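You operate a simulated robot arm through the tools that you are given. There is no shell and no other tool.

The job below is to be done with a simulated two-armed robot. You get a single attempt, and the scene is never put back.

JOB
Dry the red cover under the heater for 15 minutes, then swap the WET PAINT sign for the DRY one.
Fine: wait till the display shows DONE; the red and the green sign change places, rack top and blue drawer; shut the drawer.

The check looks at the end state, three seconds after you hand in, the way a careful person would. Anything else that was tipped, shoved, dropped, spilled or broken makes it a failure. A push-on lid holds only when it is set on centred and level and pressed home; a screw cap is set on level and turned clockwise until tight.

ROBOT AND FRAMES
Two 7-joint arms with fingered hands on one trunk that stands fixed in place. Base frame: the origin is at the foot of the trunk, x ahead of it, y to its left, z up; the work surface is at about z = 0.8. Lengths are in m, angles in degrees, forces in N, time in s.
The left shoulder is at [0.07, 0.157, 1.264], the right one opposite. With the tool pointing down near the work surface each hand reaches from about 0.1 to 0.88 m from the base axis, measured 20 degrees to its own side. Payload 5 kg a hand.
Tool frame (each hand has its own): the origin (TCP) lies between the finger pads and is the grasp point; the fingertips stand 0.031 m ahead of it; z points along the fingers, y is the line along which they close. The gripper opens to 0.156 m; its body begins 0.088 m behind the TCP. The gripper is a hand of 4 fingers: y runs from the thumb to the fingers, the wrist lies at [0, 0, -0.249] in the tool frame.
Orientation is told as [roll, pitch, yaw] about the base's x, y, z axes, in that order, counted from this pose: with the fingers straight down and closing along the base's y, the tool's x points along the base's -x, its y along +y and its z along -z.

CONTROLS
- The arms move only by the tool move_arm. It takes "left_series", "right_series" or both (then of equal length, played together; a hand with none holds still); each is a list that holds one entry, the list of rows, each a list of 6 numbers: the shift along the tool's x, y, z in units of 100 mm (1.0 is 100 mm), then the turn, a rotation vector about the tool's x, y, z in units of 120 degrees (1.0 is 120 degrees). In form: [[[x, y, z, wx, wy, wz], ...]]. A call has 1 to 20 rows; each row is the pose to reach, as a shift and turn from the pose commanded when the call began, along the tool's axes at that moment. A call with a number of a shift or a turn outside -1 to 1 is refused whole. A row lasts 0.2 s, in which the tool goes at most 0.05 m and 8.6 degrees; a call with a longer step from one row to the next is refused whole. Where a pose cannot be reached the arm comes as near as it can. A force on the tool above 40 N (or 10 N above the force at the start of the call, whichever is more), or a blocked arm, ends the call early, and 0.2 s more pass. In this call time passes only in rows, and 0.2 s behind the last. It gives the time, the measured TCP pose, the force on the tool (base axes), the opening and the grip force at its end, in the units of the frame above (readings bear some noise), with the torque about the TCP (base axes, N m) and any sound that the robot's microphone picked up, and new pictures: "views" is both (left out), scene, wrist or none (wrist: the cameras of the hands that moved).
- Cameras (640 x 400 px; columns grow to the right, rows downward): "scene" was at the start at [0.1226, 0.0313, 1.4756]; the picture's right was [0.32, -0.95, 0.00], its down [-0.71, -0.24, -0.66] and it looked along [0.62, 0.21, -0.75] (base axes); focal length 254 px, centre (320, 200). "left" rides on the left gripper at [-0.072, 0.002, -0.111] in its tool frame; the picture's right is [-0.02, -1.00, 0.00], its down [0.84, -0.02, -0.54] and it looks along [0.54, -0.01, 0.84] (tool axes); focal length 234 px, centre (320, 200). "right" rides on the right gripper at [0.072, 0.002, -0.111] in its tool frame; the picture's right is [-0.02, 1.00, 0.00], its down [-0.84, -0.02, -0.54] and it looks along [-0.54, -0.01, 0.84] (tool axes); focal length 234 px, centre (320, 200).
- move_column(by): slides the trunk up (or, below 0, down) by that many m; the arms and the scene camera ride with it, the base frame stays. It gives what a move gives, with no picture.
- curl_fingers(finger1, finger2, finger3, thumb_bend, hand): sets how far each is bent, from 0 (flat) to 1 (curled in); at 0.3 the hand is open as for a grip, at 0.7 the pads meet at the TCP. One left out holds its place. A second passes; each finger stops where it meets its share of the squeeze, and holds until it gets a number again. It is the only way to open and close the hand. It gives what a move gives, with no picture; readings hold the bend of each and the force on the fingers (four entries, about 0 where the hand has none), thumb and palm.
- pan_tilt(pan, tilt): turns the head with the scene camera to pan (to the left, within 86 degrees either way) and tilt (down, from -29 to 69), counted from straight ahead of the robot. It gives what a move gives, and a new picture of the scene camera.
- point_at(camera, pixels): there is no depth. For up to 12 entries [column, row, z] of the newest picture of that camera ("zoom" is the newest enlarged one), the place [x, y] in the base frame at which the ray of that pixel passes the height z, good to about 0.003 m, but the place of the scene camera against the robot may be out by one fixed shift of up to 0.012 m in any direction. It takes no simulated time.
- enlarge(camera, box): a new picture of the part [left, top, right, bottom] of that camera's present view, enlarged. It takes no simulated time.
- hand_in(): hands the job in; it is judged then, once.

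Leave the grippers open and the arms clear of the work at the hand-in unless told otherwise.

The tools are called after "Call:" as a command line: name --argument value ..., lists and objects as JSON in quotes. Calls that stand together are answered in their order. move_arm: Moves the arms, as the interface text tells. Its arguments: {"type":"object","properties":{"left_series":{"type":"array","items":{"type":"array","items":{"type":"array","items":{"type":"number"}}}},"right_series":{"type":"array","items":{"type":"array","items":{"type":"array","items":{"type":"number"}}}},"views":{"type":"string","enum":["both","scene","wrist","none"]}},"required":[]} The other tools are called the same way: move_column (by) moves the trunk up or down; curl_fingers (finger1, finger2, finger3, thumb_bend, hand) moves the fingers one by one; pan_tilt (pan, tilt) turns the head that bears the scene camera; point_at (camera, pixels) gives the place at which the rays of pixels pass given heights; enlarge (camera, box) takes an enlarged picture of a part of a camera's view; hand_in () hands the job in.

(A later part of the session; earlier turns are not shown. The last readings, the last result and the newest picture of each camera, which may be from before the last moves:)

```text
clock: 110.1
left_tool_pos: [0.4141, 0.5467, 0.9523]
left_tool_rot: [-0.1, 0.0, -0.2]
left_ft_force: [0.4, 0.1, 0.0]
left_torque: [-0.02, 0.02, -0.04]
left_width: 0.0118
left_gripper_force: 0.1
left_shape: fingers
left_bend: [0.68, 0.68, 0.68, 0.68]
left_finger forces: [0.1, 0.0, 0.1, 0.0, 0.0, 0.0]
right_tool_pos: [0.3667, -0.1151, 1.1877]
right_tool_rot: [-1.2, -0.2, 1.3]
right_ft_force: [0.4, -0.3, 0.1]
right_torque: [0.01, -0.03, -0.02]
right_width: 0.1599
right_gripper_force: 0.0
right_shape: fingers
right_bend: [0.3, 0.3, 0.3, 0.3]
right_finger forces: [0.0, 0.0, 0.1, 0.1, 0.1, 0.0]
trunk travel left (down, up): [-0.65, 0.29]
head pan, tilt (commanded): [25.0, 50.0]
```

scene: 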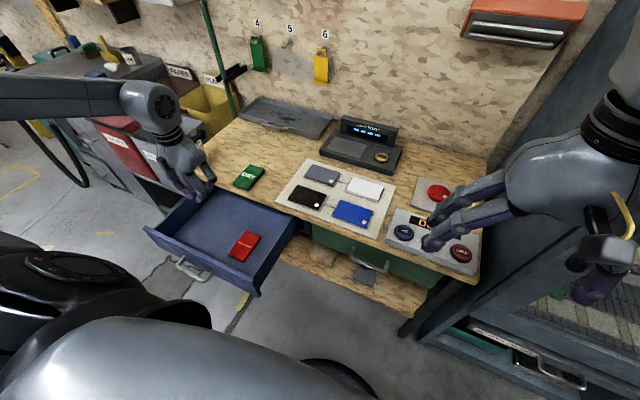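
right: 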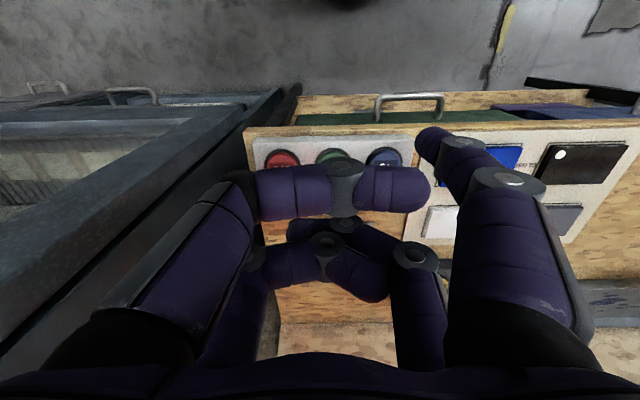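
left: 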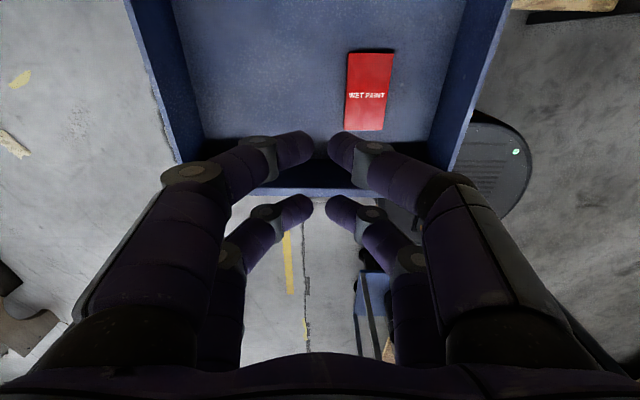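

The green sign spans x 0.561–0.667 on the bench. I measure the drawer front's outer edge (rim near row 193) and go further back.

Call:
point_at --camera "left" --pixels '[[300, 187, 0.78], [300, 195, 0.78], [300, 192, 0.77]]'

Call:
move_arm --left_series '[[[0.35, 0, 0, 0, 0, 0], [0.7, 0, 0, 0, 0, 0], [1.0, 0, 0, 0, 0, 0]]]' --views "none"

Call:
move_arm --left_series '[[[0.3, 0, 0, 0, 0, 0], [0.6, 0, 0, 0, 0, 0], [0.9, 0, 0, 0, 0, 0]]]' --views "both"

```text
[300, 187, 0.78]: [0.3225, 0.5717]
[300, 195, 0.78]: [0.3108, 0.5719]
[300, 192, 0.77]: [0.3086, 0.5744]
```

```text
clock: 110.9
left_tool_pos: [0.3136, 0.5471, 0.9529]
left_tool_rot: [-0.2, 0.0, -0.2]
left_ft_force: [0.1, 0.7, 0.2]
left_torque: [-0.02, 0.0, 0.01]
left_width: 0.0121
left_gripper_force: 0.0
left_shape: fingers
left_bend: [0.68, 0.68, 0.68, 0.68]
left_finger forces: [0.0, 0.0, 0.1, 0.0, 0.0, 0.0]
right_tool_pos: [0.3664, -0.1156, 1.1871]
right_tool_rot: [-1.1, -0.3, 1.3]
right_ft_force: [-0.4, 0.0, 0.4]
right_torque: [0.03, 0.02, -0.03]
right_width: 0.1601
right_gripper_force: 0.0
right_shape: fingers
right_bend: [0.3, 0.3, 0.3, 0.3]
right_finger forces: [0.0, 0.1, 0.0, 0.1, 0.0, 0.0]
trunk travel left (down, up): [-0.65, 0.29]
head pan, tilt (commanded): [25.0, 50.0]
```

```text
clock: 111.7
left_tool_pos: [0.2243, 0.5472, 0.9536]
left_tool_rot: [-0.1, -0.1, -0.2]
left_ft_force: [0.5, 0.4, 0.1]
left_torque: [0.01, 0.02, 0.0]
left_width: 0.0119
left_gripper_force: 0.0
left_shape: fingers
left_bend: [0.68, 0.68, 0.68, 0.68]
left_finger forces: [0.0, 0.0, 0.1, 0.0, 0.1, 0.0]
right_tool_pos: [0.3658, -0.115, 1.1872]
right_tool_rot: [-1.3, -0.2, 1.2]
right_ft_force: [0.2, 0.2, 0.0]
right_torque: [-0.02, -0.03, 0.01]
right_width: 0.1599
right_gripper_force: 0.1
right_shape: fingers
right_bend: [0.3, 0.3, 0.3, 0.3]
right_finger forces: [0.0, 0.0, 0.0, 0.0, 0.1, 0.1]
trunk travel left (down, up): [-0.65, 0.29]
head pan, tilt (commanded): [25.0, 50.0]
```

scene: 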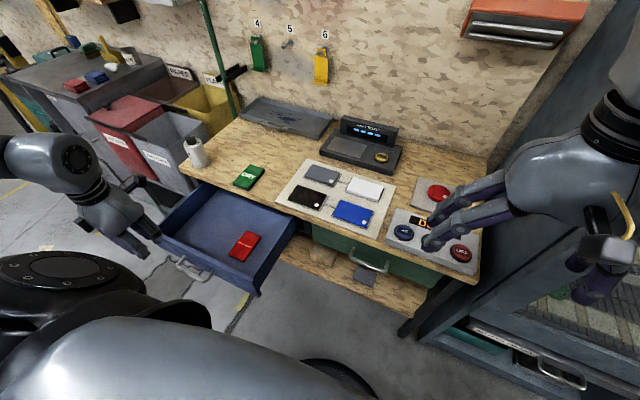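
left: 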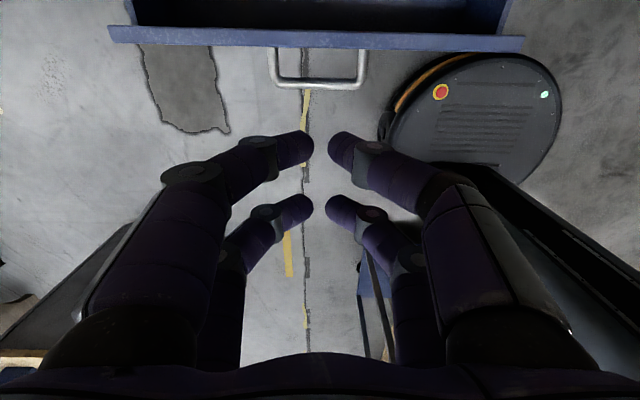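

Now the drawer front and its handle are seen ahead of the fingers: outer rim at row 47, handle bar at row 85.

Call:
point_at --camera "left" --pixels '[[320, 47, 0.78], [320, 87, 0.7], [320, 30, 0.78], [108, 42, 0.78], [524, 54, 0.78]]'

```text
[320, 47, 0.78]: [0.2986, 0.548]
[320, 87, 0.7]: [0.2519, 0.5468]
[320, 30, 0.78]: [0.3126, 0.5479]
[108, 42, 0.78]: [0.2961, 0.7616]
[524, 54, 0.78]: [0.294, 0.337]
```

Face at x≈0.296, bar at 0.252 (z 0.70). I lower to z≈0.765 so the tips (≈0.726) come in front of the face, above the bar.

Call:
move_arm --left_series '[[[0, 0, 0.3, 0, 0, 0], [0, 0, 0.6, 0, 0, 0], [0, 0, 1.0, 0, 0, 0]]]' --views "none"

Call:
move_arm --left_series '[[[0, 0, 0.3, 0, 0, 0], [0, 0, 0.6, 0, 0, 0], [0, 0, 0.88, 0, 0, 0]]]' --views "both"

Call:
enlarge --camera "scene" --box '[80, 130, 320, 320]'

```text
clock: 112.5
left_tool_pos: [0.225, 0.5473, 0.8506]
left_tool_rot: [-0.2, 0.1, -0.3]
left_ft_force: [0.8, 0.3, -1.3]
left_torque: [-0.01, 0.05, -0.02]
left_width: 0.0118
left_gripper_force: 0.1
left_shape: fingers
left_bend: [0.68, 0.68, 0.68, 0.68]
left_finger forces: [0.1, 0.0, 0.0, 0.0, 0.1, 0.0]
right_tool_pos: [0.3678, -0.1147, 1.187]
right_tool_rot: [-1.3, 0.0, 1.4]
right_ft_force: [0.5, 0.1, -0.3]
right_torque: [-0.04, 0.03, -0.01]
right_width: 0.16
right_gripper_force: 0.1
right_shape: fingers
right_bend: [0.3, 0.3, 0.3, 0.3]
right_finger forces: [0.1, 0.0, 0.0, 0.0, 0.0, 0.0]
trunk travel left (down, up): [-0.65, 0.29]
head pan, tilt (commanded): [25.0, 50.0]
```

```text
clock: 113.3
left_tool_pos: [0.2229, 0.5472, 0.7647]
left_tool_rot: [-0.1, 0.2, -0.2]
left_ft_force: [-0.3, 0.6, -0.2]
left_torque: [0.03, -0.01, 0.02]
left_width: 0.012
left_gripper_force: 0.1
left_shape: fingers
left_bend: [0.68, 0.68, 0.68, 0.68]
left_finger forces: [0.0, 0.0, 0.0, 0.0, 0.0, 0.0]
right_tool_pos: [0.3684, -0.1168, 1.1879]
right_tool_rot: [-1.3, -0.1, 1.4]
right_ft_force: [-0.1, -0.8, -0.2]
right_torque: [0.0, 0.0, -0.06]
right_width: 0.1599
right_gripper_force: 0.1
right_shape: fingers
right_bend: [0.3, 0.3, 0.3, 0.3]
right_finger forces: [0.0, 0.1, 0.0, 0.0, 0.0, 0.1]
trunk travel left (down, up): [-0.65, 0.29]
head pan, tilt (commanded): [25.0, 50.0]
```

scene: 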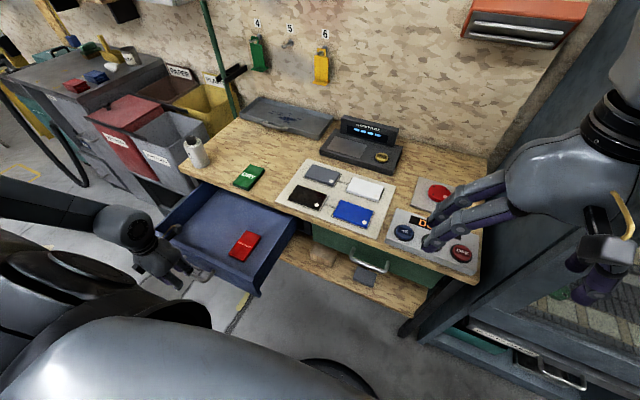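
left: 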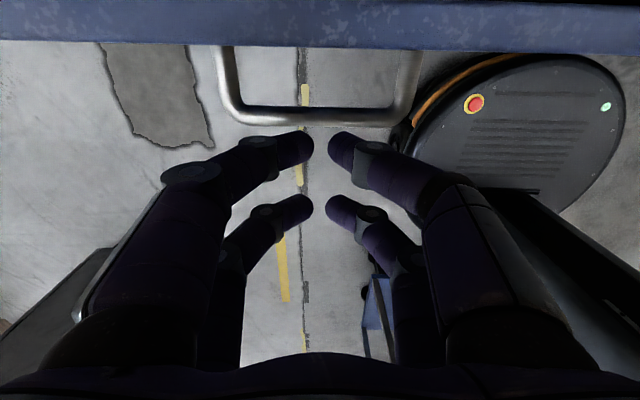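

```text
2.11 times, centred on (200, 225) of scene
```

zoom: 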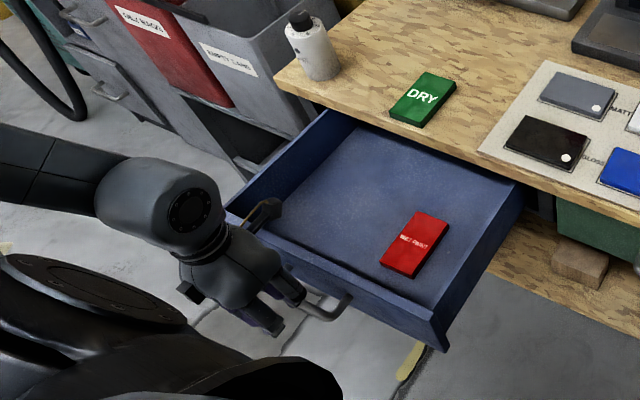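

Positioned in front of the face. I push the drawer in slowly, 0.1 m first.

Call:
move_arm --left_series '[[[-0.1, 0, 0, 0, 0, 0], [-0.2, 0, 0, 0, 0, 0], [-0.3, 0, 0, 0, 0, 0], [-0.42, 0, 0, 0, 0, 0], [-0.54, 0, 0, 0, 0, 0], [-0.66, 0, 0, 0, 0, 0], [-0.78, 0, 0, 0, 0, 0], [-0.9, 0, 0, 0, 0, 0], [-1.0, 0, 0, 0, 0, 0]]]' --views "both"

Call:
enlarge --camera "scene" --box '[80, 130, 320, 320]'

```text
clock: 115.3
left_tool_pos: [0.3246, 0.5453, 0.7639]
left_tool_rot: [0.0, -0.1, -0.1]
left_ft_force: [0.0, 0.2, -0.1]
left_torque: [0.0, -0.04, -0.01]
left_width: 0.0118
left_gripper_force: 0.0
left_shape: fingers
left_bend: [0.68, 0.68, 0.68, 0.68]
left_finger forces: [0.0, 0.0, 0.0, 0.0, 0.0, 0.1]
right_tool_pos: [0.3667, -0.1157, 1.1877]
right_tool_rot: [-1.1, -0.1, 1.4]
right_ft_force: [-0.1, -0.5, 0.4]
right_torque: [0.0, 0.02, -0.01]
right_width: 0.1597
right_gripper_force: 0.0
right_shape: fingers
right_bend: [0.3, 0.3, 0.3, 0.3]
right_finger forces: [0.0, 0.0, 0.0, 0.1, 0.0, 0.1]
trunk travel left (down, up): [-0.65, 0.29]
head pan, tilt (commanded): [25.0, 50.0]
```

scene: 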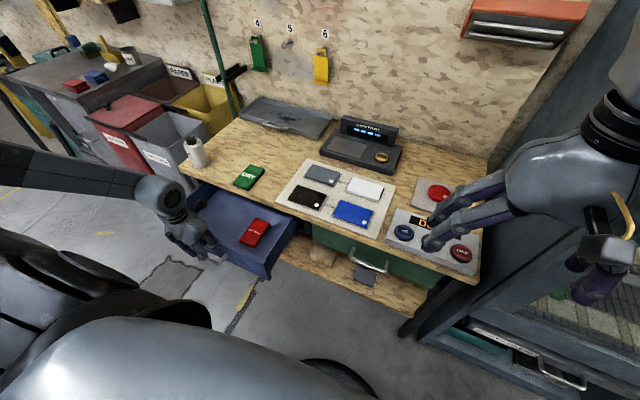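
left: 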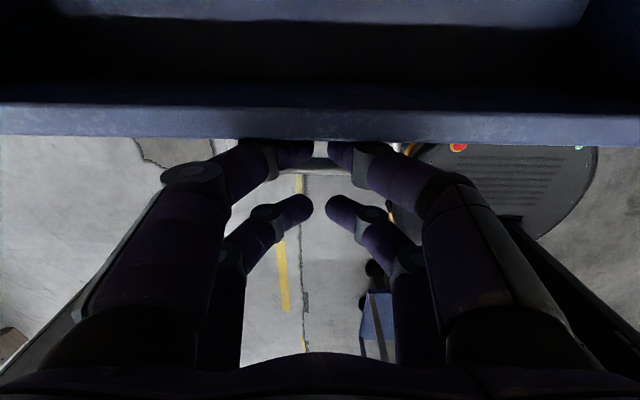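

```text
2.11 times, centred on (200, 225) of scene
```

zoom: 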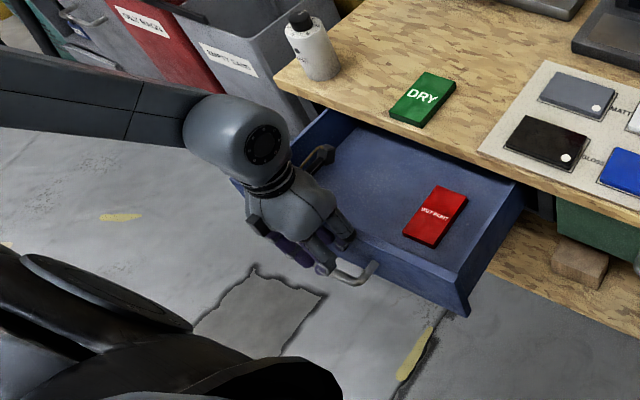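

The drawer moves in smoothly. I push another 0.1 m (the hand's camera stays short of the bench edge).

Call:
move_arm --left_series '[[[-0.1, 0, 0, 0, 0, 0], [-0.2, 0, 0, 0, 0, 0], [-0.3, 0, 0, 0, 0, 0], [-0.42, 0, 0, 0, 0, 0], [-0.54, 0, 0, 0, 0, 0], [-0.66, 0, 0, 0, 0, 0], [-0.78, 0, 0, 0, 0, 0], [-0.9, 0, 0, 0, 0, 0], [-1.0, 0, 0, 0, 0, 0]]]' --views "both"

Call:
enlarge --camera "scene" --box '[100, 110, 340, 300]'

```text
clock: 117.3
left_tool_pos: [0.4235, 0.5467, 0.7663]
left_tool_rot: [-0.2, -0.1, -0.2]
left_ft_force: [0.0, -0.5, 0.6]
left_torque: [-0.03, 0.02, -0.02]
left_width: 0.0114
left_gripper_force: 0.1
left_shape: fingers
left_bend: [0.68, 0.68, 0.68, 0.68]
left_finger forces: [0.1, 0.1, 0.0, 0.1, 0.0, 0.2]
right_tool_pos: [0.3679, -0.1158, 1.1891]
right_tool_rot: [-1.2, -0.1, 1.4]
right_ft_force: [1.1, 0.1, 0.1]
right_torque: [-0.02, 0.0, 0.01]
right_width: 0.1601
right_gripper_force: 0.1
right_shape: fingers
right_bend: [0.3, 0.3, 0.3, 0.3]
right_finger forces: [0.0, 0.0, 0.0, 0.0, 0.0, 0.0]
trunk travel left (down, up): [-0.65, 0.29]
head pan, tilt (commanded): [25.0, 50.0]
```

scene: 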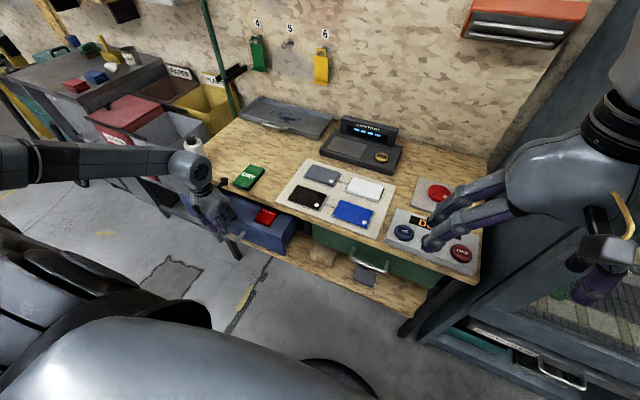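
left: 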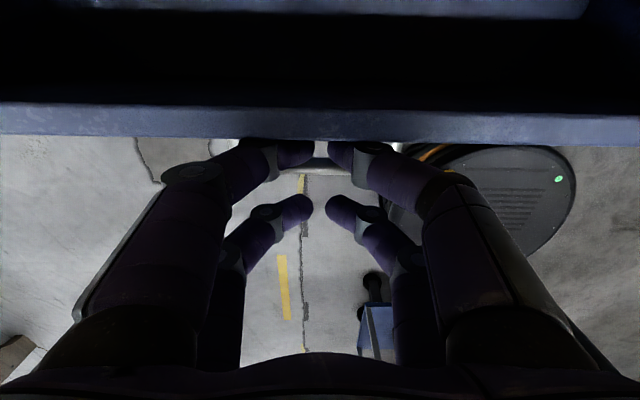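

```text
2.11 times, centred on (220, 205) of scene
```

zoom: 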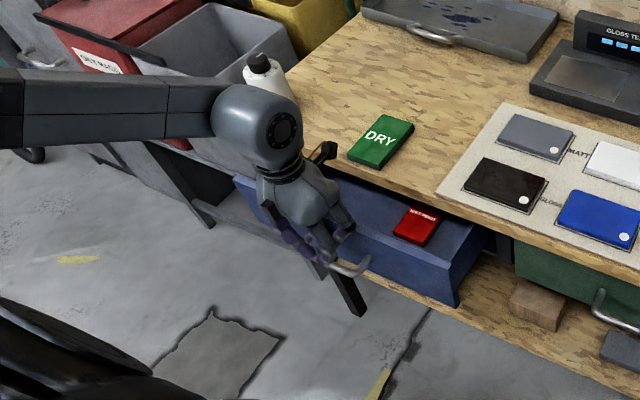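

About 0.09 m remain. I back off 0.06 m and tilt the hand 30 degrees so the tips lead and the hand leans away from the bench and the green sign.

Call:
move_arm --left_series '[[[0.3, 0, 0, 0, 0, 0], [0.6, 0, 0.05, 0, -0.06, 0], [0.6, 0, 0.1, 0, -0.12, 0], [0.6, 0, 0.15, 0, -0.18, 0], [0.6, 0, 0.15, 0, -0.25, 0]]]' --views "both"

Call:
enlarge --camera "scene" --box '[100, 110, 340, 300]'

```text
clock: 118.7
left_tool_pos: [0.2701, 0.5462, 0.7073]
left_tool_rot: [0.1, -20.0, -0.7]
left_ft_force: [0.0, -1.3, -0.5]
left_torque: [-0.01, -0.04, 0.0]
left_width: 0.0116
left_gripper_force: 0.1
left_shape: fingers
left_bend: [0.68, 0.68, 0.68, 0.68]
left_finger forces: [0.1, 0.0, 0.0, 0.0, 0.0, 0.0]
right_tool_pos: [0.3667, -0.1149, 1.1873]
right_tool_rot: [-1.2, -0.3, 1.4]
right_ft_force: [0.1, 0.3, -0.7]
right_torque: [-0.03, -0.03, -0.01]
right_width: 0.16
right_gripper_force: 0.0
right_shape: fingers
right_bend: [0.3, 0.3, 0.3, 0.3]
right_finger forces: [0.0, 0.1, 0.1, 0.0, 0.0, 0.1]
trunk travel left (down, up): [-0.65, 0.29]
head pan, tilt (commanded): [25.0, 50.0]
stopped in row 5 (left hand): the arm was blocked; the commanded pose is now the measured one
```

scene: 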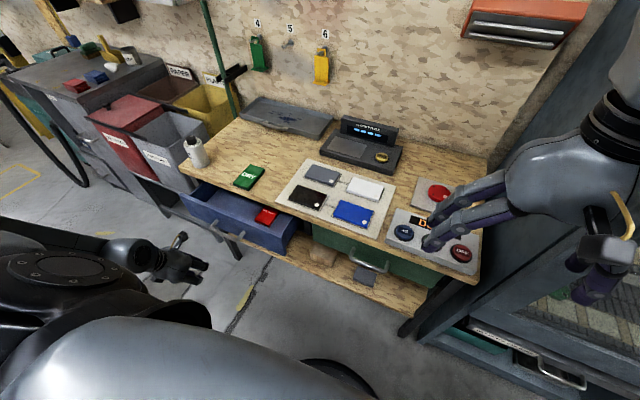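
left: 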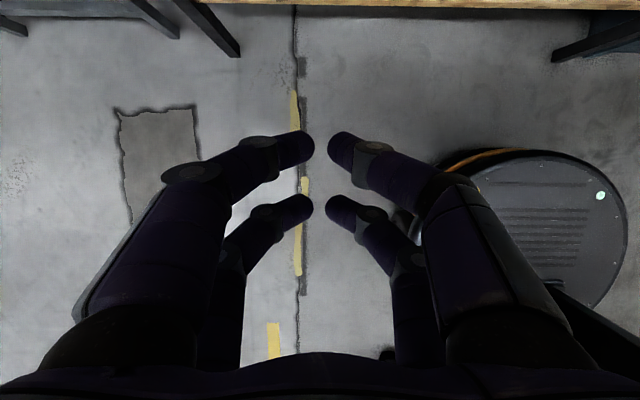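

```text
2.11 times, centred on (220, 205) of scene
```

zoom: 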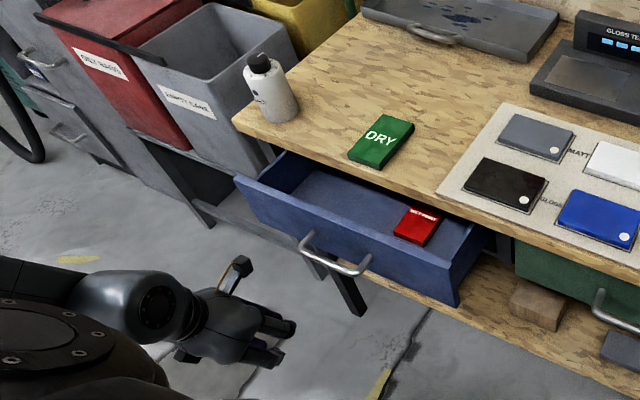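

The arm hit one of its own limits while folding back and stopped at (0.27, 0.546, 0.707), tilted 20 degrees, touching nothing; the drawer has not moved. I go forward and up again from there.

Call:
move_arm --left_series '[[[-0.2, 0, -0.02, 0, 0, 0], [-0.45, 0, -0.05, 0, 0, 0], [-0.7, 0, -0.08, 0, 0, 0], [-0.95, 0, -0.1, 0, 0, 0]]]' --views "both"

Call:
enlarge --camera "scene" --box '[100, 110, 340, 300]'

```text
clock: 119.7
left_tool_pos: [0.3565, 0.5463, 0.7483]
left_tool_rot: [0.2, -19.8, -0.7]
left_ft_force: [-0.9, -0.7, -0.7]
left_torque: [0.03, 0.0, -0.01]
left_width: 0.0115
left_gripper_force: 0.0
left_shape: fingers
left_bend: [0.68, 0.68, 0.68, 0.68]
left_finger forces: [0.0, 0.0, 0.0, 0.0, 0.0, 0.1]
right_tool_pos: [0.3664, -0.1157, 1.187]
right_tool_rot: [-1.2, -0.1, 1.4]
right_ft_force: [0.4, 0.2, 0.5]
right_torque: [-0.02, 0.05, -0.03]
right_width: 0.16
right_gripper_force: 0.0
right_shape: fingers
right_bend: [0.3, 0.3, 0.3, 0.3]
right_finger forces: [0.0, 0.1, 0.0, 0.0, 0.0, 0.0]
trunk travel left (down, up): [-0.65, 0.29]
head pan, tilt (commanded): [25.0, 50.0]
```

scene: 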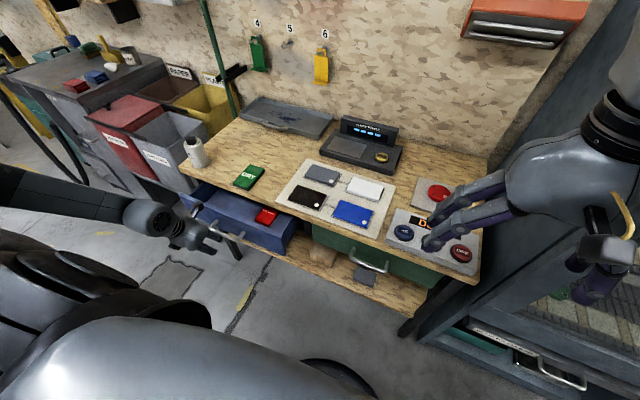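
left: 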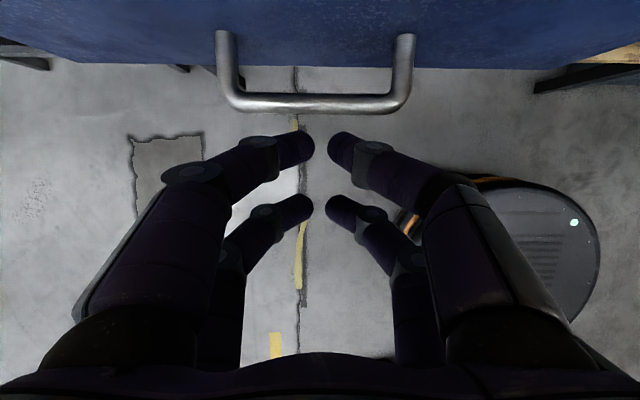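

```text
2.11 times, centred on (220, 205) of scene
```

zoom: 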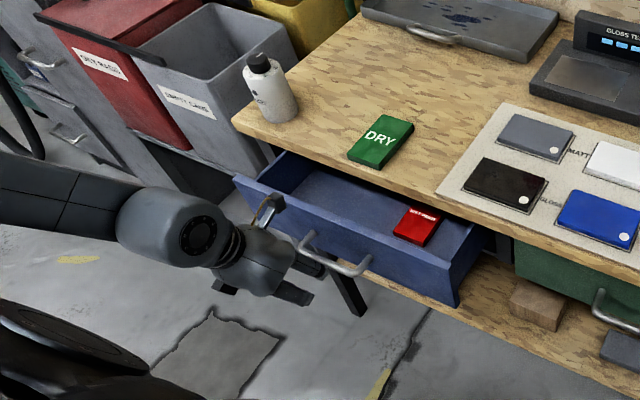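

At (0.357, 0.546, 0.748), tilted 20 degrees: the tips will pass just over the bar, so I raise 1 cm and push forward 0.09 m.

Call:
move_arm --left_series '[[[-0.034, 0, -0.094, 0, 0, 0], [-0.175, 0, -0.043, 0, 0, 0], [-0.316, 0, 0.009, 0, 0, 0], [-0.457, 0, 0.06, 0, 0, 0], [-0.598, 0, 0.111, 0, 0, 0], [-0.739, 0, 0.163, 0, 0, 0], [-0.88, 0, 0.214, 0, 0, 0]]]' --views "both"

Call:
enlarge --camera "scene" --box '[100, 110, 340, 300]'

```text
clock: 121.3
left_tool_pos: [0.4485, 0.5451, 0.7591]
left_tool_rot: [0.0, -19.9, -0.6]
left_ft_force: [-0.4, -0.7, 0.2]
left_torque: [-0.03, -0.01, 0.01]
left_width: 0.0114
left_gripper_force: 0.0
left_shape: fingers
left_bend: [0.68, 0.68, 0.68, 0.68]
left_finger forces: [0.1, 0.1, 0.1, 0.0, 0.1, 0.0]
right_tool_pos: [0.3675, -0.1159, 1.1891]
right_tool_rot: [-1.2, -0.1, 1.4]
right_ft_force: [1.4, -0.6, -0.7]
right_torque: [0.02, 0.02, 0.01]
right_width: 0.16
right_gripper_force: 0.1
right_shape: fingers
right_bend: [0.3, 0.3, 0.3, 0.3]
right_finger forces: [0.1, 0.1, 0.0, 0.0, 0.0, 0.0]
trunk travel left (down, up): [-0.65, 0.29]
head pan, tilt (commanded): [25.0, 50.0]
```

scene: 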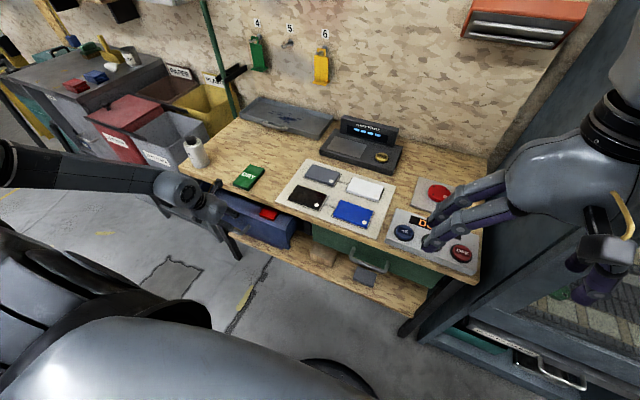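
left: 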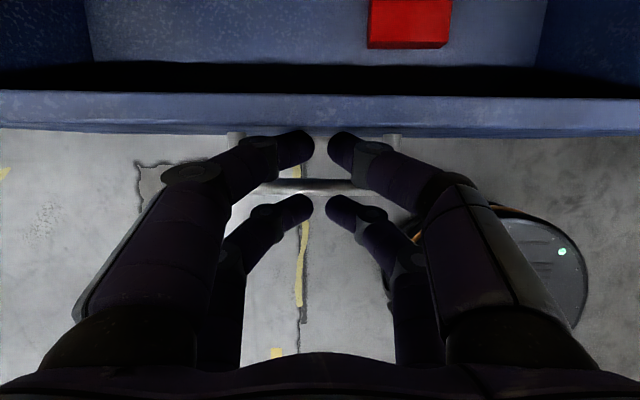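

```text
2.11 times, centred on (220, 205) of scene
```

zoom: 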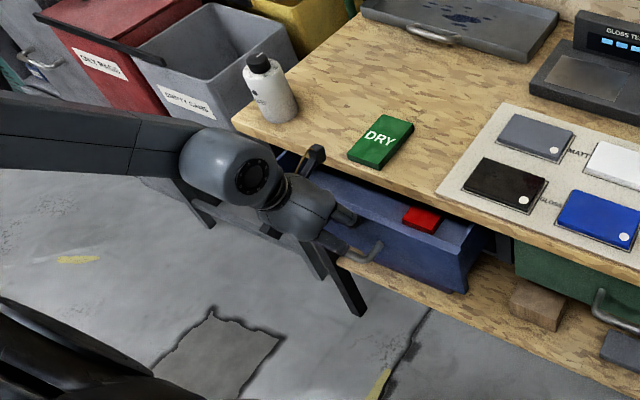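

The drawer goes in further; about 0.06 m remain. I push on in small steps.

Call:
move_arm --left_series '[[[-0.094, 0, 0.034, 0, 0, 0], [-0.188, 0, 0.068, 0, 0, 0], [-0.282, 0, 0.103, 0, 0, 0], [-0.376, 0, 0.137, 0, 0, 0], [-0.47, 0, 0.171, 0, 0, 0]]]' --views "both"

Call:
enlarge --camera "scene" --box '[120, 110, 340, 290]'

```text
clock: 122.5
left_tool_pos: [0.4969, 0.5445, 0.7591]
left_tool_rot: [0.1, -20.0, -0.6]
left_ft_force: [-0.6, 0.3, -0.6]
left_torque: [-0.01, -0.01, 0.06]
left_width: 0.0115
left_gripper_force: 0.1
left_shape: fingers
left_bend: [0.68, 0.68, 0.68, 0.68]
left_finger forces: [0.1, 0.0, 0.1, 0.0, 0.0, 0.0]
right_tool_pos: [0.3671, -0.1156, 1.1874]
right_tool_rot: [-1.2, -0.1, 1.4]
right_ft_force: [-0.9, -0.3, 0.3]
right_torque: [-0.02, 0.0, -0.01]
right_width: 0.1604
right_gripper_force: 0.0
right_shape: fingers
right_bend: [0.3, 0.3, 0.3, 0.3]
right_finger forces: [0.0, 0.1, 0.1, 0.1, 0.1, 0.0]
trunk travel left (down, up): [-0.65, 0.29]
head pan, tilt (commanded): [25.0, 50.0]
```

scene: 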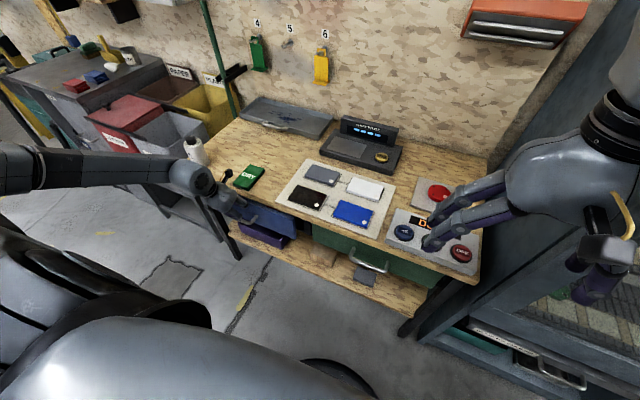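
left: 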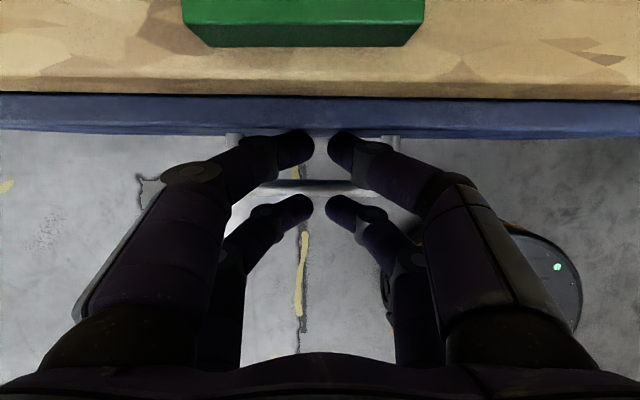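

```text
2.22 times, centred on (230, 200) of scene
```

zoom: 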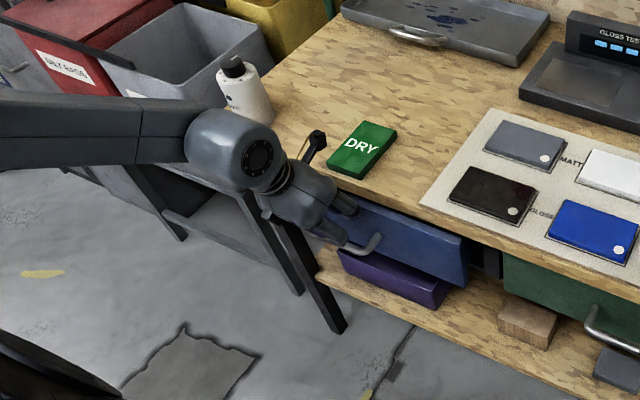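

The front panel's rim is still about 0.02 m proud of the bench edge (rows 95–133 in the wrist view). I push on in 4 mm steps, watching force.

Call:
move_arm --left_series '[[[-0.038, 0, 0.014, 0, 0, 0], [-0.075, 0, 0.027, 0, 0, 0], [-0.113, 0, 0.041, 0, 0, 0]]]' --views "both"

```text
clock: 123.3
left_tool_pos: [0.5095, 0.5437, 0.7587]
left_tool_rot: [0.1, -20.0, -0.6]
left_ft_force: [1.2, 0.3, 0.1]
left_torque: [0.01, 0.01, 0.0]
left_width: 0.0116
left_gripper_force: 0.0
left_shape: fingers
left_bend: [0.68, 0.68, 0.68, 0.68]
left_finger forces: [0.1, 0.0, 0.1, 0.1, 0.1, 0.0]
right_tool_pos: [0.3669, -0.1159, 1.1871]
right_tool_rot: [-1.2, -0.1, 1.3]
right_ft_force: [0.2, 0.6, 0.4]
right_torque: [0.01, 0.03, 0.01]
right_width: 0.1598
right_gripper_force: 0.0
right_shape: fingers
right_bend: [0.3, 0.3, 0.3, 0.3]
right_finger forces: [0.0, 0.0, 0.0, 0.1, 0.0, 0.0]
trunk travel left (down, up): [-0.65, 0.29]
head pan, tilt (commanded): [25.0, 50.0]
```

scene: 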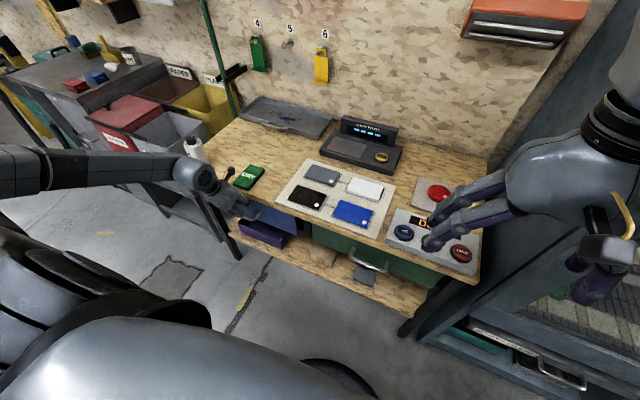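
left: 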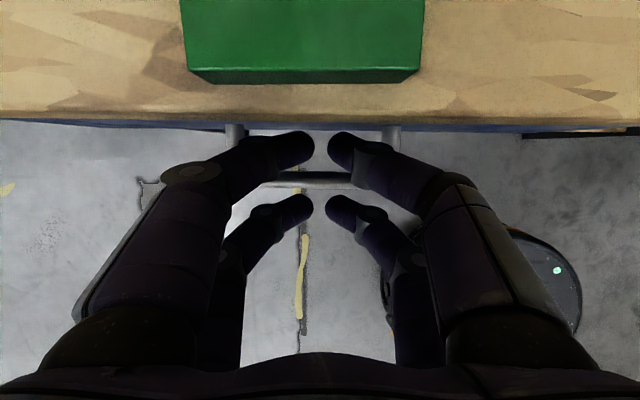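

Only a thin blue strip (rows 120–130) shows now. I go on in 2 mm steps until the stop is felt.

Call:
move_arm --left_series '[[[-0.019, 0, 0.007, 0, 0, 0], [-0.038, 0, 0.014, 0, 0, 0], [-0.056, 0, 0.02, 0, 0, 0]]]' --views "both"

```text
clock: 124.1
left_tool_pos: [0.5154, 0.5444, 0.758]
left_tool_rot: [0.1, -19.9, -0.6]
left_ft_force: [0.2, 1.0, -0.2]
left_torque: [0.0, 0.0, 0.01]
left_width: 0.0116
left_gripper_force: 0.0
left_shape: fingers
left_bend: [0.68, 0.68, 0.68, 0.68]
left_finger forces: [0.0, 0.1, 0.1, 0.0, 0.1, 0.0]
right_tool_pos: [0.3672, -0.1155, 1.1863]
right_tool_rot: [-1.3, 0.0, 1.4]
right_ft_force: [-1.1, 1.0, -0.2]
right_torque: [0.01, -0.01, 0.03]
right_width: 0.1597
right_gripper_force: 0.2
right_shape: fingers
right_bend: [0.3, 0.3, 0.3, 0.3]
right_finger forces: [0.1, 0.0, 0.1, 0.0, 0.0, 0.1]
trunk travel left (down, up): [-0.65, 0.29]
head pan, tilt (commanded): [25.0, 50.0]
```

scene: 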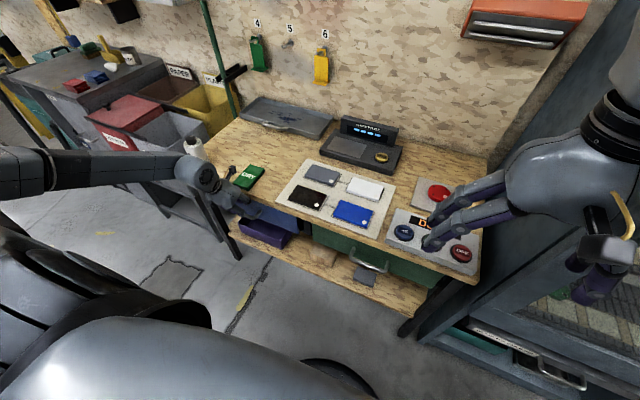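
left: 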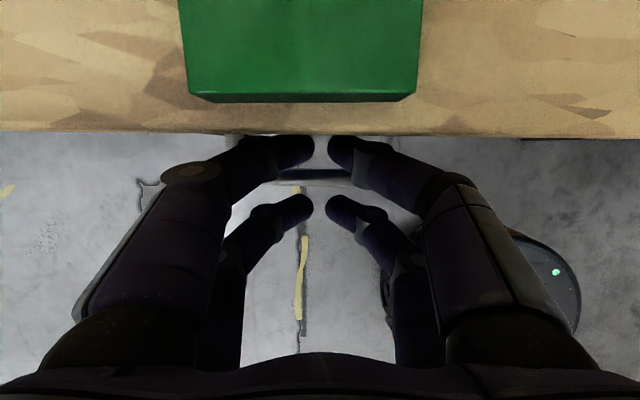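

The rim is now under the bench edge and still no resistance. 2 mm steps more.

Call:
move_arm --left_series '[[[-0.019, 0, 0.007, 0, 0, 0], [-0.038, 0, 0.014, 0, 0, 0]]]' --views "wrist"

```text
clock: 124.7
left_tool_pos: [0.5194, 0.5439, 0.7587]
left_tool_rot: [0.1, -19.9, -0.6]
left_ft_force: [-0.6, 0.0, -0.7]
left_torque: [-0.01, -0.01, -0.01]
left_width: 0.0115
left_gripper_force: 0.2
left_shape: fingers
left_bend: [0.68, 0.68, 0.68, 0.68]
left_finger forces: [0.0, 0.0, 0.0, 0.0, 0.0, 0.0]
right_tool_pos: [0.368, -0.1153, 1.1872]
right_tool_rot: [-1.2, -0.1, 1.4]
right_ft_force: [0.3, -1.4, 0.0]
right_torque: [-0.03, -0.01, -0.02]
right_width: 0.16
right_gripper_force: 0.1
right_shape: fingers
right_bend: [0.3, 0.3, 0.3, 0.3]
right_finger forces: [0.0, 0.1, 0.0, 0.1, 0.0, 0.0]
trunk travel left (down, up): [-0.65, 0.29]
head pan, tilt (commanded): [25.0, 50.0]
```

left: 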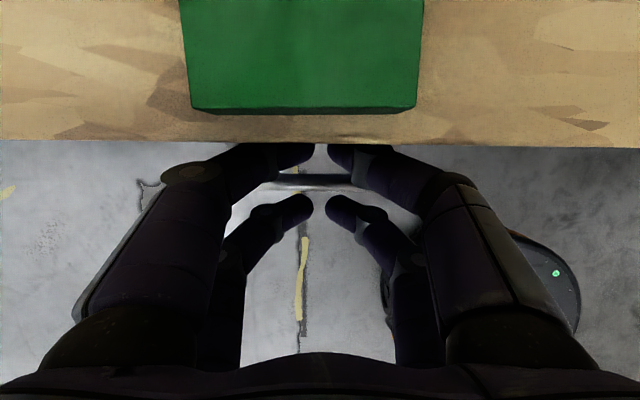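

I check the bar's place: it was x≈0.516 when closed. Bar now at about row 178 in the wrist view.

Call:
point_at --camera "left" --pixels '[[320, 180, 0.7], [320, 190, 0.7], [100, 140, 0.8], [560, 144, 0.8]]'

Call:
enlarge --camera "left" --box '[200, 90, 440, 240]'

```text
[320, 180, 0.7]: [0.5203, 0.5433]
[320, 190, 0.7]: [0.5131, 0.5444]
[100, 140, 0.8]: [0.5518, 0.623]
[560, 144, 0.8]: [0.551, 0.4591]
```

```text
2.67 times, centred on (320, 165) of left
```

zoom: 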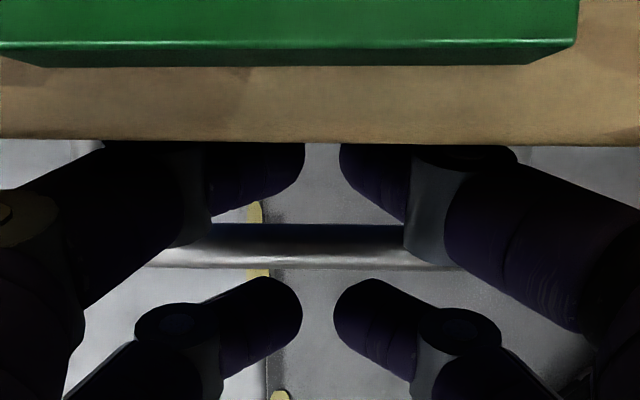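

The bar is at x≈0.519, about its closed place. I press 2 mm at a time to feel the stop.

Call:
move_arm --left_series '[[[-0.01, 0, 0.0035, 0, 0, 0], [-0.02, 0, 0.007, 0, 0, 0]]]' --views "none"

Call:
move_arm --left_series '[[[-0.01, 0, 0.0035, 0, 0, 0], [-0.02, 0, 0.007, 0, 0, 0]]]' --views "wrist"

```text
clock: 125.3
left_tool_pos: [0.5216, 0.5442, 0.7587]
left_tool_rot: [0.1, -19.8, -0.6]
left_ft_force: [-3.6, 0.3, -0.2]
left_torque: [0.01, 0.01, 0.09]
left_width: 0.0114
left_gripper_force: 1.4
left_shape: fingers
left_bend: [0.68, 0.68, 0.68, 0.68]
left_finger forces: [2.4, 0.0, 0.0, 0.0, 1.0, 0.0]
right_tool_pos: [0.367, -0.1151, 1.188]
right_tool_rot: [-1.1, -0.2, 1.4]
right_ft_force: [1.2, 0.0, 0.6]
right_torque: [0.03, -0.01, 0.01]
right_width: 0.16
right_gripper_force: 0.1
right_shape: fingers
right_bend: [0.3, 0.3, 0.3, 0.3]
right_finger forces: [0.0, 0.1, 0.0, 0.0, 0.0, 0.0]
trunk travel left (down, up): [-0.65, 0.29]
head pan, tilt (commanded): [25.0, 50.0]
```

```text
clock: 125.9
left_tool_pos: [0.5214, 0.5455, 0.7571]
left_tool_rot: [0.1, -19.8, -0.6]
left_ft_force: [-9.8, 0.0, 0.1]
left_torque: [-0.01, -0.14, 0.21]
left_width: 0.0112
left_gripper_force: 4.5
left_shape: fingers
left_bend: [0.68, 0.68, 0.68, 0.68]
left_finger forces: [6.6, 0.0, 0.0, 0.0, 2.6, 0.0]
right_tool_pos: [0.3656, -0.1159, 1.188]
right_tool_rot: [-1.2, -0.3, 1.4]
right_ft_force: [0.1, -0.6, 0.7]
right_torque: [0.02, 0.03, 0.01]
right_width: 0.1601
right_gripper_force: 0.1
right_shape: fingers
right_bend: [0.3, 0.3, 0.3, 0.3]
right_finger forces: [0.0, 0.0, 0.0, 0.0, 0.0, 0.0]
trunk travel left (down, up): [-0.65, 0.29]
head pan, tilt (commanded): [25.0, 50.0]
```

left: 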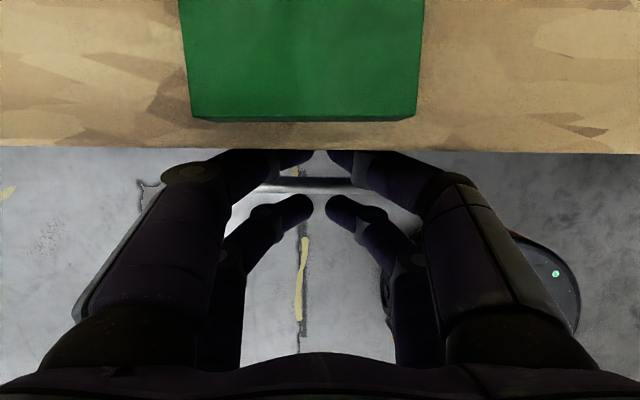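

The force rose to 10 N with no more travel: the drawer is at its stop. I back straight off 0.08 m.

Call:
move_arm --left_series '[[[0.19, 0, -0.068, 0, 0, 0], [0.47, 0, -0.171, 0, 0, 0], [0.75, 0, -0.273, 0, 0, 0]]]' --views "both"

Call:
enlarge --camera "scene" --box '[120, 110, 340, 290]'

```text
clock: 126.7
left_tool_pos: [0.4453, 0.5454, 0.7597]
left_tool_rot: [0.1, -19.9, -0.6]
left_ft_force: [0.3, -0.8, 0.1]
left_torque: [-0.01, -0.02, 0.01]
left_width: 0.0112
left_gripper_force: 0.0
left_shape: fingers
left_bend: [0.68, 0.68, 0.68, 0.68]
left_finger forces: [0.0, 0.0, 0.1, 0.0, 0.0, 0.0]
right_tool_pos: [0.3661, -0.117, 1.1876]
right_tool_rot: [-1.1, -0.2, 1.2]
right_ft_force: [-1.3, 0.0, 0.1]
right_torque: [-0.02, -0.02, 0.01]
right_width: 0.1601
right_gripper_force: 0.1
right_shape: fingers
right_bend: [0.3, 0.3, 0.3, 0.3]
right_finger forces: [0.0, 0.1, 0.1, 0.0, 0.1, 0.0]
trunk travel left (down, up): [-0.65, 0.29]
head pan, tilt (commanded): [25.0, 50.0]
```

scene: 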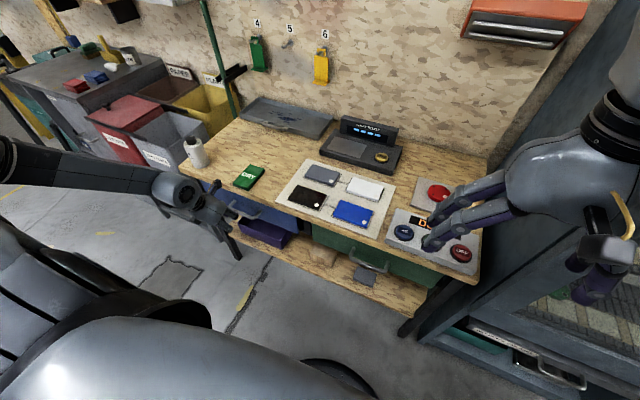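
left: 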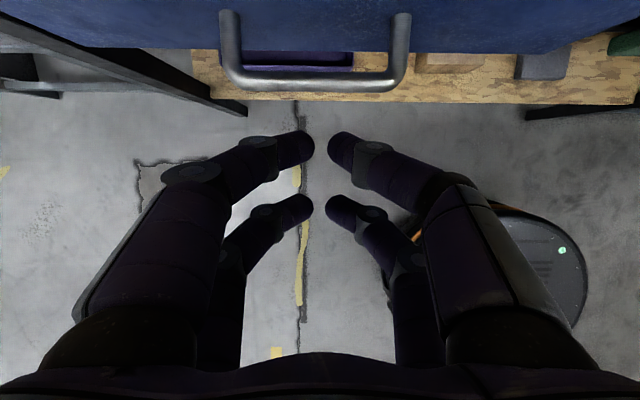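

```text
2.22 times, centred on (230, 200) of scene
```

zoom: 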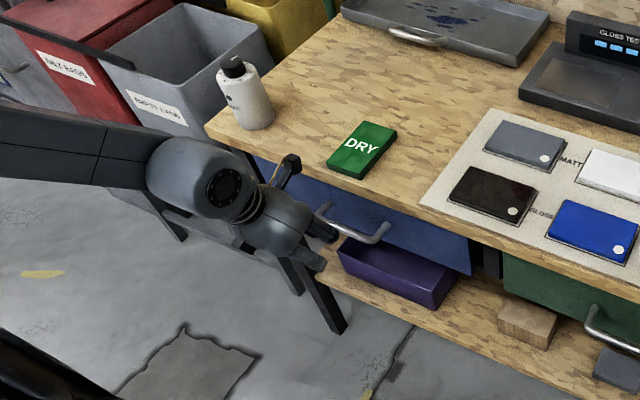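

The drawer looks shut. I check the bar position against the start (x≈0.516) and then raise the hand away.

Call:
point_at --camera "left" --pixels '[[310, 82, 0.7], [310, 92, 0.7]]'

Call:
move_arm --left_series '[[[0.1, 0, -0.3, 0, 0.04, 0], [0.2, 0, -0.6, 0, 0.1, 0], [0.3, 0, -0.9, 0, 0.165, 0]]]' --views "none"

```text
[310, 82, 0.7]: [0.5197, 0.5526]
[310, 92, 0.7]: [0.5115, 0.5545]
```

```text
clock: 127.5
left_tool_pos: [0.3841, 0.5454, 0.835]
left_tool_rot: [0.2, 0.0, -0.6]
left_ft_force: [1.0, 0.3, 1.7]
left_torque: [-0.04, -0.01, -0.01]
left_width: 0.0114
left_gripper_force: 0.0
left_shape: fingers
left_bend: [0.68, 0.68, 0.68, 0.68]
left_finger forces: [0.1, 0.0, 0.1, 0.0, 0.0, 0.0]
right_tool_pos: [0.3674, -0.1146, 1.1873]
right_tool_rot: [-1.2, -0.1, 1.4]
right_ft_force: [-1.0, 0.7, -0.4]
right_torque: [0.01, 0.0, 0.0]
right_width: 0.1602
right_gripper_force: 0.1
right_shape: fingers
right_bend: [0.3, 0.3, 0.3, 0.3]
right_finger forces: [0.1, 0.1, 0.0, 0.0, 0.0, 0.1]
trunk travel left (down, up): [-0.65, 0.29]
head pan, tilt (commanded): [25.0, 50.0]
```

The bar's near edge is at x≈0.512–0.52, as at the start. I raise the left hand well clear and open it.

Call:
move_arm --left_series '[[[0, 0, -0.4, 0, 0, 0], [0, 0, -0.8, 0, 0, 0], [-0.1, 0, -1.0, 0, 0, 0]]]' --views "none"

Call:
move_arm --left_series '[[[-0.1, 0, -0.4, 0, 0, 0], [-0.2, 0, -0.8, 0, 0, 0], [-0.3, 0, -1.0, 0, 0, 0]]]' --views "none"

Call:
curl_fingers --hand "left" --finger1 0.3 --finger2 0.3 --finger3 0.3 --thumb_bend 0.3

Call:
pan_tilt --pan 18.5 --tilt 48.8

Call:
enlarge --camera "scene" --box '[140, 110, 360, 290]'

Call:
enlarge --camera "scene" --box '[340, 140, 500, 280]'

```text
clock: 128.3
left_tool_pos: [0.3936, 0.545, 0.9331]
left_tool_rot: [0.1, -0.1, -0.5]
left_ft_force: [-0.5, 0.3, -0.2]
left_torque: [-0.04, -0.02, 0.01]
left_width: 0.0113
left_gripper_force: 0.1
left_shape: fingers
left_bend: [0.68, 0.68, 0.68, 0.68]
left_finger forces: [0.1, 0.1, 0.0, 0.1, 0.0, 0.0]
right_tool_pos: [0.3671, -0.1152, 1.1857]
right_tool_rot: [-1.2, 0.0, 1.3]
right_ft_force: [1.0, -0.7, -0.2]
right_torque: [-0.05, 0.0, -0.02]
right_width: 0.1601
right_gripper_force: 0.1
right_shape: fingers
right_bend: [0.3, 0.3, 0.3, 0.3]
right_finger forces: [0.0, 0.0, 0.0, 0.0, 0.0, 0.1]
trunk travel left (down, up): [-0.65, 0.29]
head pan, tilt (commanded): [25.0, 50.0]
```

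```text
clock: 129.1
left_tool_pos: [0.4254, 0.5449, 1.033]
left_tool_rot: [0.1, 0.0, -0.7]
left_ft_force: [-0.3, -0.9, 0.3]
left_torque: [0.03, 0.04, 0.01]
left_width: 0.0115
left_gripper_force: 0.0
left_shape: fingers
left_bend: [0.68, 0.68, 0.68, 0.68]
left_finger forces: [0.0, 0.0, 0.0, 0.1, 0.1, 0.0]
right_tool_pos: [0.3671, -0.1151, 1.187]
right_tool_rot: [-1.2, -0.2, 1.4]
right_ft_force: [1.0, -0.1, -0.9]
right_torque: [0.02, 0.0, 0.0]
right_width: 0.1602
right_gripper_force: 0.1
right_shape: fingers
right_bend: [0.3, 0.3, 0.3, 0.3]
right_finger forces: [0.0, 0.0, 0.0, 0.0, 0.0, 0.0]
trunk travel left (down, up): [-0.65, 0.29]
head pan, tilt (commanded): [25.0, 50.0]
```

```text
clock: 130.1
left_tool_pos: [0.4255, 0.5443, 1.0339]
left_tool_rot: [0.1, -0.1, -0.6]
left_ft_force: [0.4, -0.5, -0.1]
left_torque: [0.03, -0.01, 0.0]
left_width: 0.1595
left_gripper_force: 0.1
left_shape: fingers
left_bend: [0.3, 0.3, 0.3, 0.3]
left_finger forces: [0.0, 0.0, 0.1, 0.1, 0.1, 0.1]
right_tool_pos: [0.3679, -0.1153, 1.1877]
right_tool_rot: [-1.1, -0.1, 1.4]
right_ft_force: [-0.4, 0.3, 0.4]
right_torque: [0.02, 0.03, -0.01]
right_width: 0.16
right_gripper_force: 0.1
right_shape: fingers
right_bend: [0.3, 0.3, 0.3, 0.3]
right_finger forces: [0.1, 0.0, 0.0, 0.0, 0.0, 0.0]
trunk travel left (down, up): [-0.65, 0.29]
head pan, tilt (commanded): [25.0, 50.0]
```

```text
clock: 130.8
left_tool_pos: [0.4244, 0.5445, 1.0335]
left_tool_rot: [0.1, -0.1, -0.6]
left_ft_force: [0.0, 0.1, 0.0]
left_torque: [-0.03, 0.03, -0.02]
left_width: 0.1594
left_gripper_force: 0.0
left_shape: fingers
left_bend: [0.3, 0.3, 0.3, 0.3]
left_finger forces: [0.0, 0.0, 0.0, 0.1, 0.1, 0.0]
right_tool_pos: [0.3669, -0.1164, 1.1877]
right_tool_rot: [-1.2, -0.2, 1.4]
right_ft_force: [0.3, 0.4, 0.2]
right_torque: [0.01, 0.01, -0.01]
right_width: 0.1599
right_gripper_force: 0.2
right_shape: fingers
right_bend: [0.3, 0.3, 0.3, 0.3]
right_finger forces: [0.0, 0.0, 0.0, 0.1, 0.0, 0.1]
trunk travel left (down, up): [-0.65, 0.29]
head pan, tilt (commanded): [18.5, 48.8]
```

scene: 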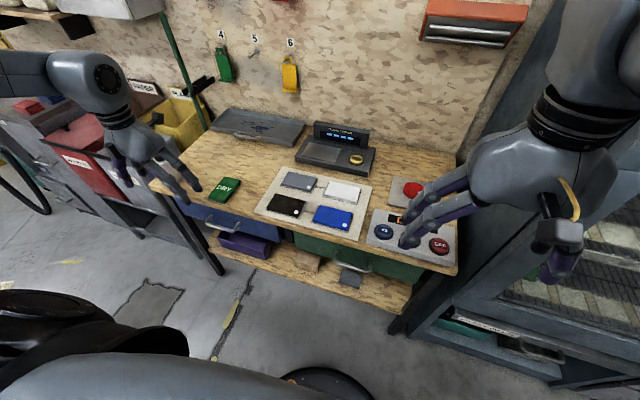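

```text
2.22 times, centred on (250, 200) of scene
```

zoom: 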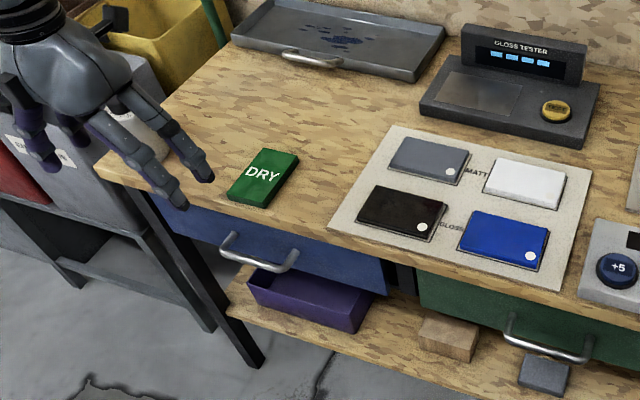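

```text
2.86 times, centred on (420, 210) of scene
```

zoom: 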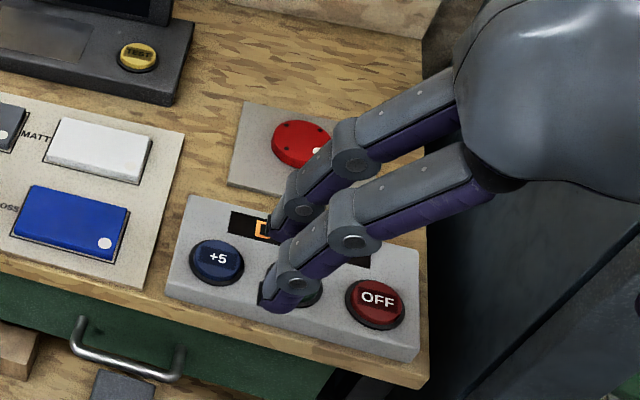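

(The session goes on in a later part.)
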